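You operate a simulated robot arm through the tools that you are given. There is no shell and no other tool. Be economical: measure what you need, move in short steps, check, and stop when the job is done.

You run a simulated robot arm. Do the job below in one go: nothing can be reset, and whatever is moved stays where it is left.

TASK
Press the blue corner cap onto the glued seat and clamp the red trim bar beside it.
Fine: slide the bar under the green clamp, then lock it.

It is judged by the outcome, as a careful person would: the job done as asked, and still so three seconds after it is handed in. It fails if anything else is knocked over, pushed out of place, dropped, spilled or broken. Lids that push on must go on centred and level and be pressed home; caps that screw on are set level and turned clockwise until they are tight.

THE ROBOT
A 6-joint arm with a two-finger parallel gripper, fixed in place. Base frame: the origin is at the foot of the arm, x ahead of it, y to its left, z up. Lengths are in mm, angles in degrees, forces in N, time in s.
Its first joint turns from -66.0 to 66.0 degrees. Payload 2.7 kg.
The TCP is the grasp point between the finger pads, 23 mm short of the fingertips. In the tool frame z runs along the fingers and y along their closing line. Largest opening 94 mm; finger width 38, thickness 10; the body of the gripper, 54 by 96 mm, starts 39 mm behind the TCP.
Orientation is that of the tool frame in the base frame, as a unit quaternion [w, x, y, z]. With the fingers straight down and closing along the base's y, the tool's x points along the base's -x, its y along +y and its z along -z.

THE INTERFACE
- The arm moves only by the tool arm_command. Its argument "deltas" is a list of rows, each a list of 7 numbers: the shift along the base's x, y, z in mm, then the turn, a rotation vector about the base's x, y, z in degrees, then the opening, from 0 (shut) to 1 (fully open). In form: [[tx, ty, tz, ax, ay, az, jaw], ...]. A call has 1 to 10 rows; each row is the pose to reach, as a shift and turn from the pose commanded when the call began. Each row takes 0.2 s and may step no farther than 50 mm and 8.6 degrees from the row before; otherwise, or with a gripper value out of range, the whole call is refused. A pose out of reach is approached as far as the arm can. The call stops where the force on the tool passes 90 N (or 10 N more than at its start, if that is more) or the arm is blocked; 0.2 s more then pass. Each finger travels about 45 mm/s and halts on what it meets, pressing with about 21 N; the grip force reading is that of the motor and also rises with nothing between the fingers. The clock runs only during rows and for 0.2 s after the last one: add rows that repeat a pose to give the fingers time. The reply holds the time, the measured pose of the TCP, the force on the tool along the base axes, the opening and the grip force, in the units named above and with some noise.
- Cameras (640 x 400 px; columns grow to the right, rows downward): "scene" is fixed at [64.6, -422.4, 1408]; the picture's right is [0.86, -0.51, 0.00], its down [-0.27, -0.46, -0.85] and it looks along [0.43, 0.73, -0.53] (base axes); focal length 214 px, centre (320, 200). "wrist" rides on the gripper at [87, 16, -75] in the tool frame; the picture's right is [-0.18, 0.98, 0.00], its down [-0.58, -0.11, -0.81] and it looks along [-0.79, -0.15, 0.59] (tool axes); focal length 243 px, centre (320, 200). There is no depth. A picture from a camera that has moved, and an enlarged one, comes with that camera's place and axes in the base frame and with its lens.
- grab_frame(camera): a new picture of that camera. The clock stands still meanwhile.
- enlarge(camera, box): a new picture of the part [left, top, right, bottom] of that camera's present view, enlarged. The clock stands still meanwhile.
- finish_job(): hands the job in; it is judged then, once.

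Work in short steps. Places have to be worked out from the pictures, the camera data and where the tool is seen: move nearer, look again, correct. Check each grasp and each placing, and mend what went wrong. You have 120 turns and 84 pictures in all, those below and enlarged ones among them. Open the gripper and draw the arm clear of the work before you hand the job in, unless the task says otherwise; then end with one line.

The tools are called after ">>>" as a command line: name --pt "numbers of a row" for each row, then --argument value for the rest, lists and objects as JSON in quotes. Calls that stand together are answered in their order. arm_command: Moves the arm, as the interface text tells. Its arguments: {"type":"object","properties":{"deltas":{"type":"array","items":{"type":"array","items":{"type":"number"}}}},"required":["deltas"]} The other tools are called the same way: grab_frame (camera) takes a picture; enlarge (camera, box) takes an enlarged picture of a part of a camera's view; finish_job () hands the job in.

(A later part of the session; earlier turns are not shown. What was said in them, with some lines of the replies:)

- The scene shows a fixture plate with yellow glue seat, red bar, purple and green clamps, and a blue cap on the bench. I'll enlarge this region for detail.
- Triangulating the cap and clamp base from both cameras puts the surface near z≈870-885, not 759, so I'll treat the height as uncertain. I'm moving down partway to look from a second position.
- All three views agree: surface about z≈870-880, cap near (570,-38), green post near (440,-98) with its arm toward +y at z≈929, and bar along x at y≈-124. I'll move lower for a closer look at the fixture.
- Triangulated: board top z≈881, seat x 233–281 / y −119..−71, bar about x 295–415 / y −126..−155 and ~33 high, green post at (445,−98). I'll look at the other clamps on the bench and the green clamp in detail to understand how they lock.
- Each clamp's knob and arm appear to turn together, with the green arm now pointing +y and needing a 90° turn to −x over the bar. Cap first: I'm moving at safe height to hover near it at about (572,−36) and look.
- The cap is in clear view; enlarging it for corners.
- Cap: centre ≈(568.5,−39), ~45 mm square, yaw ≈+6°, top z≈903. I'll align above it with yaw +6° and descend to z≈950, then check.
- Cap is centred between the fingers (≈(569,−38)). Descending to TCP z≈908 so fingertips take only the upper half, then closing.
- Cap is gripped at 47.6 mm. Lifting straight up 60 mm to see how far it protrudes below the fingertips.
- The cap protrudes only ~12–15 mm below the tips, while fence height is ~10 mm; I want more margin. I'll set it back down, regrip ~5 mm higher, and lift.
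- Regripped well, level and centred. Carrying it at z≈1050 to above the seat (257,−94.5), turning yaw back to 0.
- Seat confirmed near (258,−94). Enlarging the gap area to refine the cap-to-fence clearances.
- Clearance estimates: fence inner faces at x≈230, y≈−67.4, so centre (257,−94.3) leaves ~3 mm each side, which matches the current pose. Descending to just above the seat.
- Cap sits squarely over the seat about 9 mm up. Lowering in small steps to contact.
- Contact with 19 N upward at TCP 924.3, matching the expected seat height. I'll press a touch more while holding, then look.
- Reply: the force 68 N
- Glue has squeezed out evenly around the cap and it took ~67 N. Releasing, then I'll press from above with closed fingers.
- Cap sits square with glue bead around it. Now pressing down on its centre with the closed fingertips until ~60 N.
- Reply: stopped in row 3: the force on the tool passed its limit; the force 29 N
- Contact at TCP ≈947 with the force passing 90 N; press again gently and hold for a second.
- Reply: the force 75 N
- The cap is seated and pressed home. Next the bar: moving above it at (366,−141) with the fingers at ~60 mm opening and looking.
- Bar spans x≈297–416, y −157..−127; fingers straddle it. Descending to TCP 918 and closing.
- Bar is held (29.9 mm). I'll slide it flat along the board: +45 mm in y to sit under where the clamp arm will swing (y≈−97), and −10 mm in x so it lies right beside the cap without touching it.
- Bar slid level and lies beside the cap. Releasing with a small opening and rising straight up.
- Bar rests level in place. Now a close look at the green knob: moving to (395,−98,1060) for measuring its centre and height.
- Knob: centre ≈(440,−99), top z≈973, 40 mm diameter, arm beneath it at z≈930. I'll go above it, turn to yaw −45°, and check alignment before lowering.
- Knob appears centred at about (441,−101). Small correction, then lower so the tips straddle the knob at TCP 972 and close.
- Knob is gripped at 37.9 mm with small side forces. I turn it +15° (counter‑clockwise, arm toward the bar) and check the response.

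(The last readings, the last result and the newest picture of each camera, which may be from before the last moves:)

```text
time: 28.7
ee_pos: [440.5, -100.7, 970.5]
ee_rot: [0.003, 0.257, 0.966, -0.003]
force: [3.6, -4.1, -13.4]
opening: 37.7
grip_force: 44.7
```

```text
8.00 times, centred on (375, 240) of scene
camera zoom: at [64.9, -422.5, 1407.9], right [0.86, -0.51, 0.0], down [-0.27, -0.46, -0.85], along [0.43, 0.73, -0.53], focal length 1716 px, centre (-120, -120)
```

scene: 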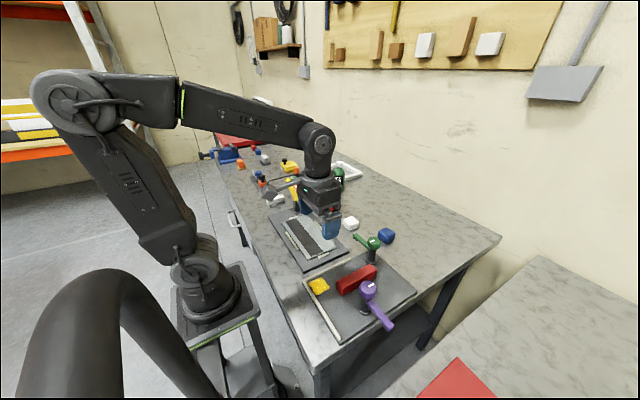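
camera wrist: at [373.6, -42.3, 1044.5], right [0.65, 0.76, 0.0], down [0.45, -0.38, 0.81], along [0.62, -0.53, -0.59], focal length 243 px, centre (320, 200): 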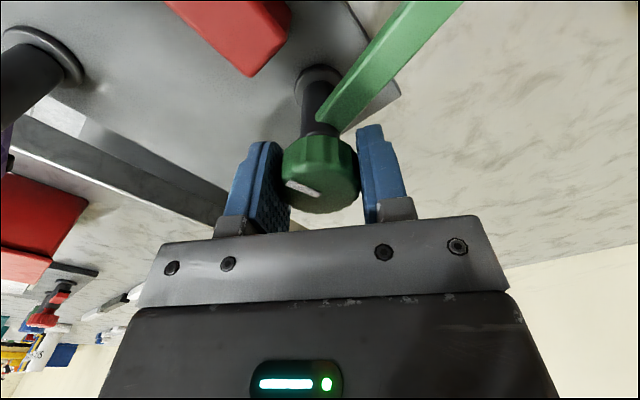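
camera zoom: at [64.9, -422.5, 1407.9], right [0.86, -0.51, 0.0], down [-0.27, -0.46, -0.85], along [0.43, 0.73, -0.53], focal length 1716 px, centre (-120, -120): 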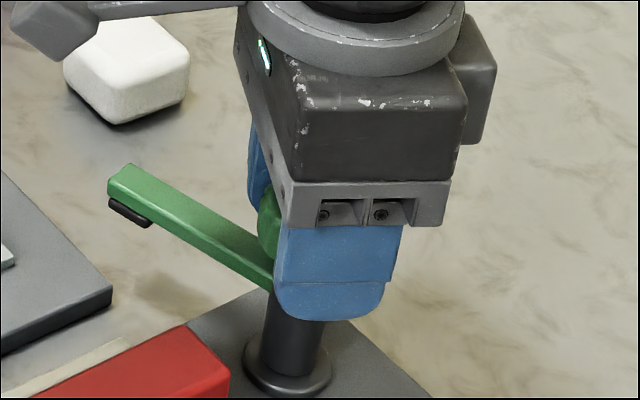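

The arm turns with the knob freely. Continuing another 35°, allowing about 0.5 mm descent since the knob pulls slightly down.

>>> arm_command --pt "0 0 0 0 0 7 0.35" --pt "0 0 -0.5 0 0 14 0.35" --pt "0 0 -0.5 0 0 21 0.35" --pt "0 0 -1 0 0 28 0.35" --pt "0 0 -1 0 0 35 0.35"

>>> enlarge --camera "scene" --box '[320, 215, 416, 275]'

```text
time: 29.9
ee_pos: [440.3, -100.0, 971.8]
ee_rot: [0.003, -0.046, 0.999, -0.002]
force: [7.7, 4.8, -4.1]
opening: 37.7
grip_force: 45.3
```

```text
6.67 times, centred on (368, 245) of scene
camera zoom: at [65.0, -422.2, 1408.0], right [0.86, -0.51, 0.0], down [-0.27, -0.46, -0.85], along [0.43, 0.73, -0.53], focal length 1430 px, centre (0, -100)
```

zoom: 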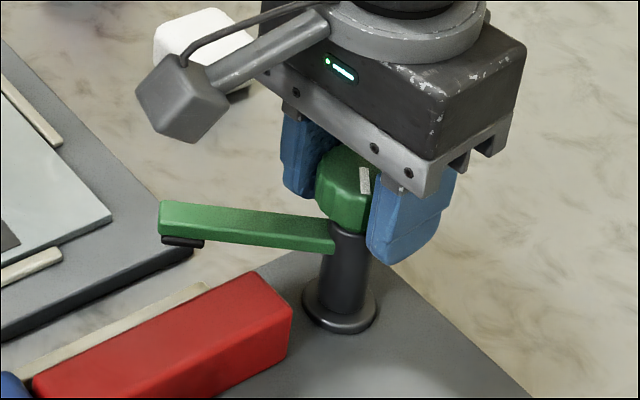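

Turned 50° smoothly. Continuing 20° more and checking the pad's height relative to the bar top.

>>> arm_command --pt "0 0 0 0 0 6 0.35" --pt "0 0 0 0 0 12 0.35" --pt "0 0 0 0 0 18 0.35"

>>> enlarge --camera "scene" --box '[320, 215, 416, 275]'

```text
time: 30.7
ee_pos: [441.7, -99.4, 971.9]
ee_rot: [0.003, -0.202, 0.979, -0.001]
force: [5.1, 14.4, 2.0]
opening: 38.0
grip_force: 44.7
```

```text
6.67 times, centred on (368, 245) of scene
camera zoom: at [64.8, -421.9, 1408.1], right [0.86, -0.51, 0.0], down [-0.27, -0.46, -0.85], along [0.43, 0.73, -0.53], focal length 1430 px, centre (0, -100)
```

zoom: 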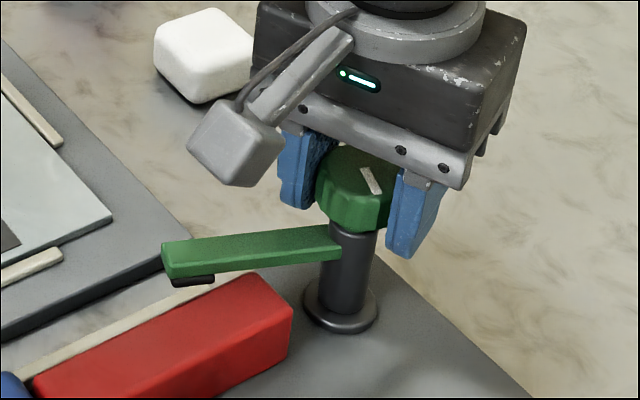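

68° reached; pad is about to pass over the bar. Continuing to 90° in small steps.

>>> arm_command --pt "0 0.5 0 0 0 6 0.35" --pt "0 0.5 0 0 0 12 0.35" --pt "0 0.5 0 0 0 17 0.35" --pt "0 0.5 0 0 0 22 0.35"

>>> enlarge --camera "scene" --box '[320, 215, 416, 275]'

>>> grab_frame --camera "wrist"

```text
time: 31.7
ee_pos: [442.0, -99.3, 971.4]
ee_rot: [0.004, -0.385, 0.923, -0.001]
force: [3.9, 20.9, 11.9]
opening: 37.8
grip_force: 44.8
```

```text
6.67 times, centred on (368, 245) of scene
camera zoom: at [64.6, -421.7, 1408.1], right [0.86, -0.51, 0.0], down [-0.27, -0.46, -0.85], along [0.43, 0.73, -0.53], focal length 1430 px, centre (0, -100)
```

zoom: 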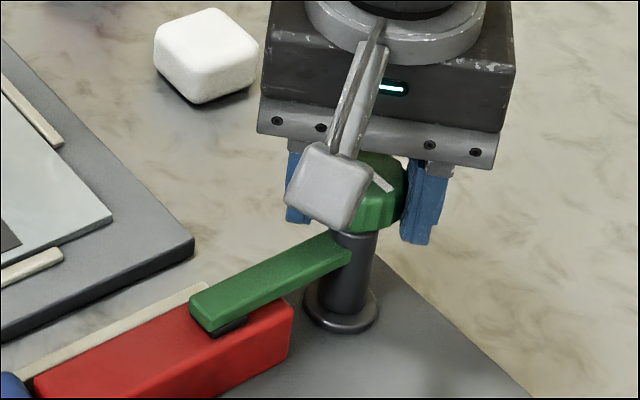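

```text
35 pictures are left
camera wrist: at [367.5, -148.5, 1044.3], right [-0.57, 0.82, 0.0], down [0.48, 0.33, 0.81], along [0.67, 0.46, -0.59], focal length 243 px, centre (320, 200)
```

wrist: 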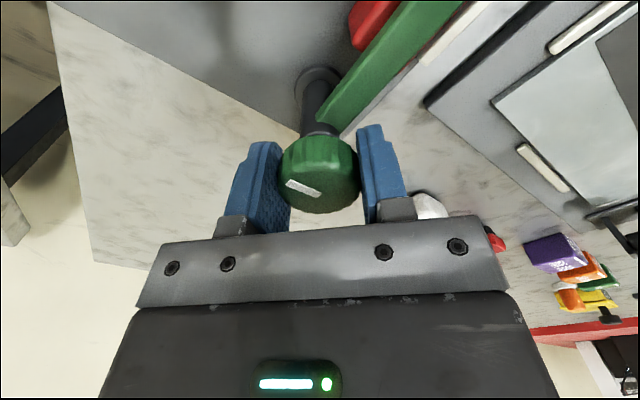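

Arm is over the bar at −x. Zooming in to see whether the pad bears on the bar.

>>> enlarge --camera "scene" --box '[335, 250, 383, 280]'

```text
13.33 times, centred on (359, 265) of scene
camera zoom: at [64.6, -421.7, 1408.1], right [0.86, -0.51, 0.0], down [-0.27, -0.46, -0.85], along [0.43, 0.73, -0.53], focal length 2860 px, centre (-200, -667)
```

zoom: 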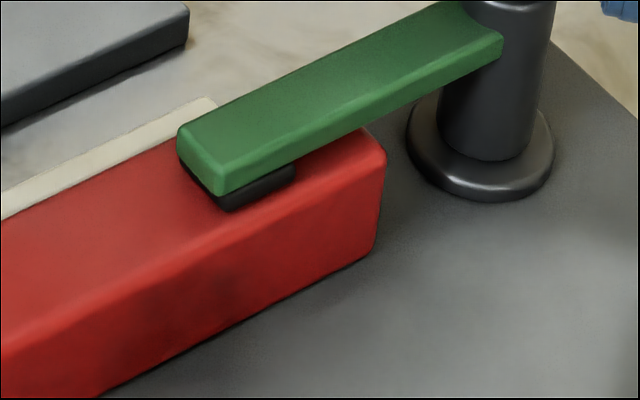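

Pad bears over the bar top. To confirm it is locked, I try a few more degrees and watch the readings.

>>> arm_command --pt "0 0 0 0 0 4 0.35" --pt "0 0 0 0 0 7 0.35" --pt "0 0 0 0 0 7 0.35"

>>> enlarge --camera "scene" --box '[335, 250, 383, 280]'

>>> grab_frame --camera "wrist"

```text
time: 32.5
ee_pos: [439.7, -100.9, 969.1]
ee_rot: [0.002, -0.44, 0.898, -0.001]
force: [-8.7, 10.5, 10.9]
opening: 37.8
grip_force: 45.3
```

```text
13.33 times, centred on (359, 265) of scene
camera zoom: at [64.2, -422.1, 1408.1], right [0.86, -0.51, 0.0], down [-0.27, -0.46, -0.85], along [0.43, 0.73, -0.53], focal length 2860 px, centre (-200, -667)
```

zoom: 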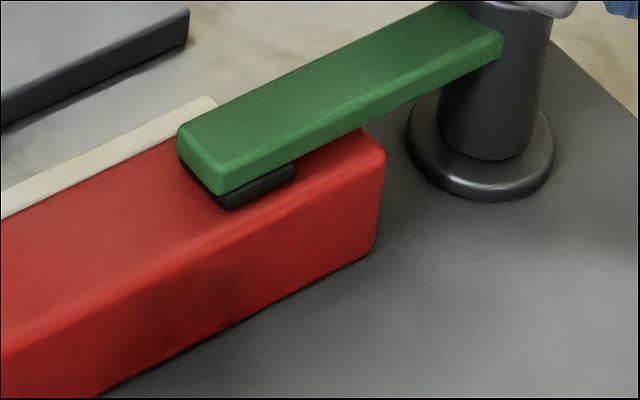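

```text
32 pictures are left
camera wrist: at [373.3, -158.1, 1044.1], right [-0.66, 0.75, 0.0], down [0.44, 0.39, 0.81], along [0.61, 0.54, -0.59], focal length 243 px, centre (320, 200)
```

wrist: 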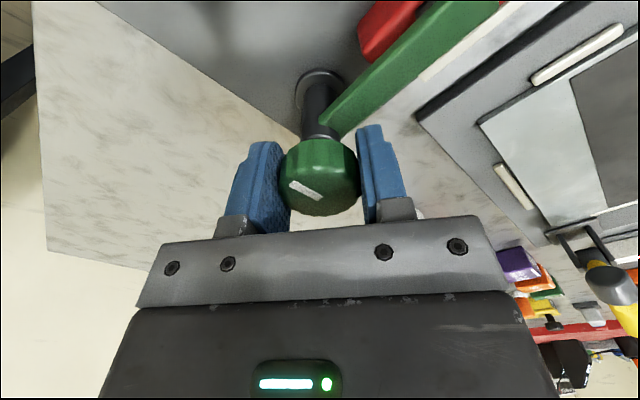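

The arm stayed put while the pads slipped on the knob, so the clamp is at its locked stop. Opening and retreating straight up.

>>> arm_command --pt "0 0 0 0 0 0 0.65" --pt "0 0 0 0 0 0 0.65" --pt "0 0 0 0 0 0 0.65" --pt "0 0 25 0 0 0 0.65" --pt "0 0 70 0 0 0 0.65" --pt "0 0 115 0 0 -8 0.65" --pt "-40 0 130 0 0 -16 0.65" --pt "-80 0 145 0 0 -24 0.65" --pt "-120 0 160 0 0 -32 0.65" --pt "-160 0 175 0 0 -40 0.65"

>>> enlarge --camera "scene" --box '[295, 225, 423, 305]'

>>> grab_frame --camera "wrist"

```text
time: 34.7
ee_pos: [280.4, -99.8, 1144.7]
ee_rot: [0.003, -0.105, 0.994, -0.002]
force: [-1.1, -0.8, 0.6]
opening: 61.0
grip_force: 0.0
```

```text
5.00 times, centred on (359, 265) of scene
camera zoom: at [64.7, -422.4, 1408.0], right [0.86, -0.51, 0.0], down [-0.27, -0.46, -0.85], along [0.43, 0.73, -0.53], focal length 1072 px, centre (125, -125)
```

zoom: 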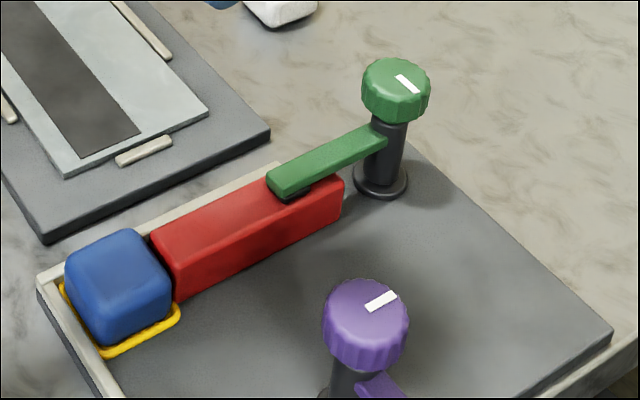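

```text
30 pictures are left
camera wrist: at [191.0, -101.1, 1218.7], right [-0.02, 1.0, 0.0], down [0.59, 0.02, 0.81], along [0.81, 0.02, -0.59], focal length 243 px, centre (320, 200)
```

wrist: 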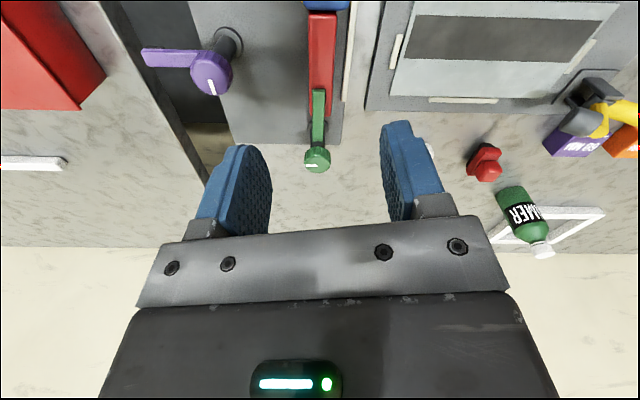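

Everything stands as intended: the cap is seated, the bar is beside it under the locked green clamp, and nothing else has moved. Drawing the arm a bit higher, then handing in.

>>> arm_command --pt "0 0 45 0 0 -4 0.65" --pt "-15 0 90 0 0 -8 0.65" --pt "-20 -20 130 0 0 -12 0.65"

>>> finish_job

```text
time: 35.5
ee_pos: [260.1, -118.9, 1277.5]
ee_rot: [0.003, 0.0, 1.0, -0.002]
force: [-0.4, 0.4, -0.3]
opening: 61.2
grip_force: 0.0
```

```text
The job is handed in.
```

The blue cap is pressed onto the glued seat, and the red bar sits beside it under the green clamp, which is turned to its stop; the bar is about 5 mm from the cap and 15 mm off the side fence, touching neither.
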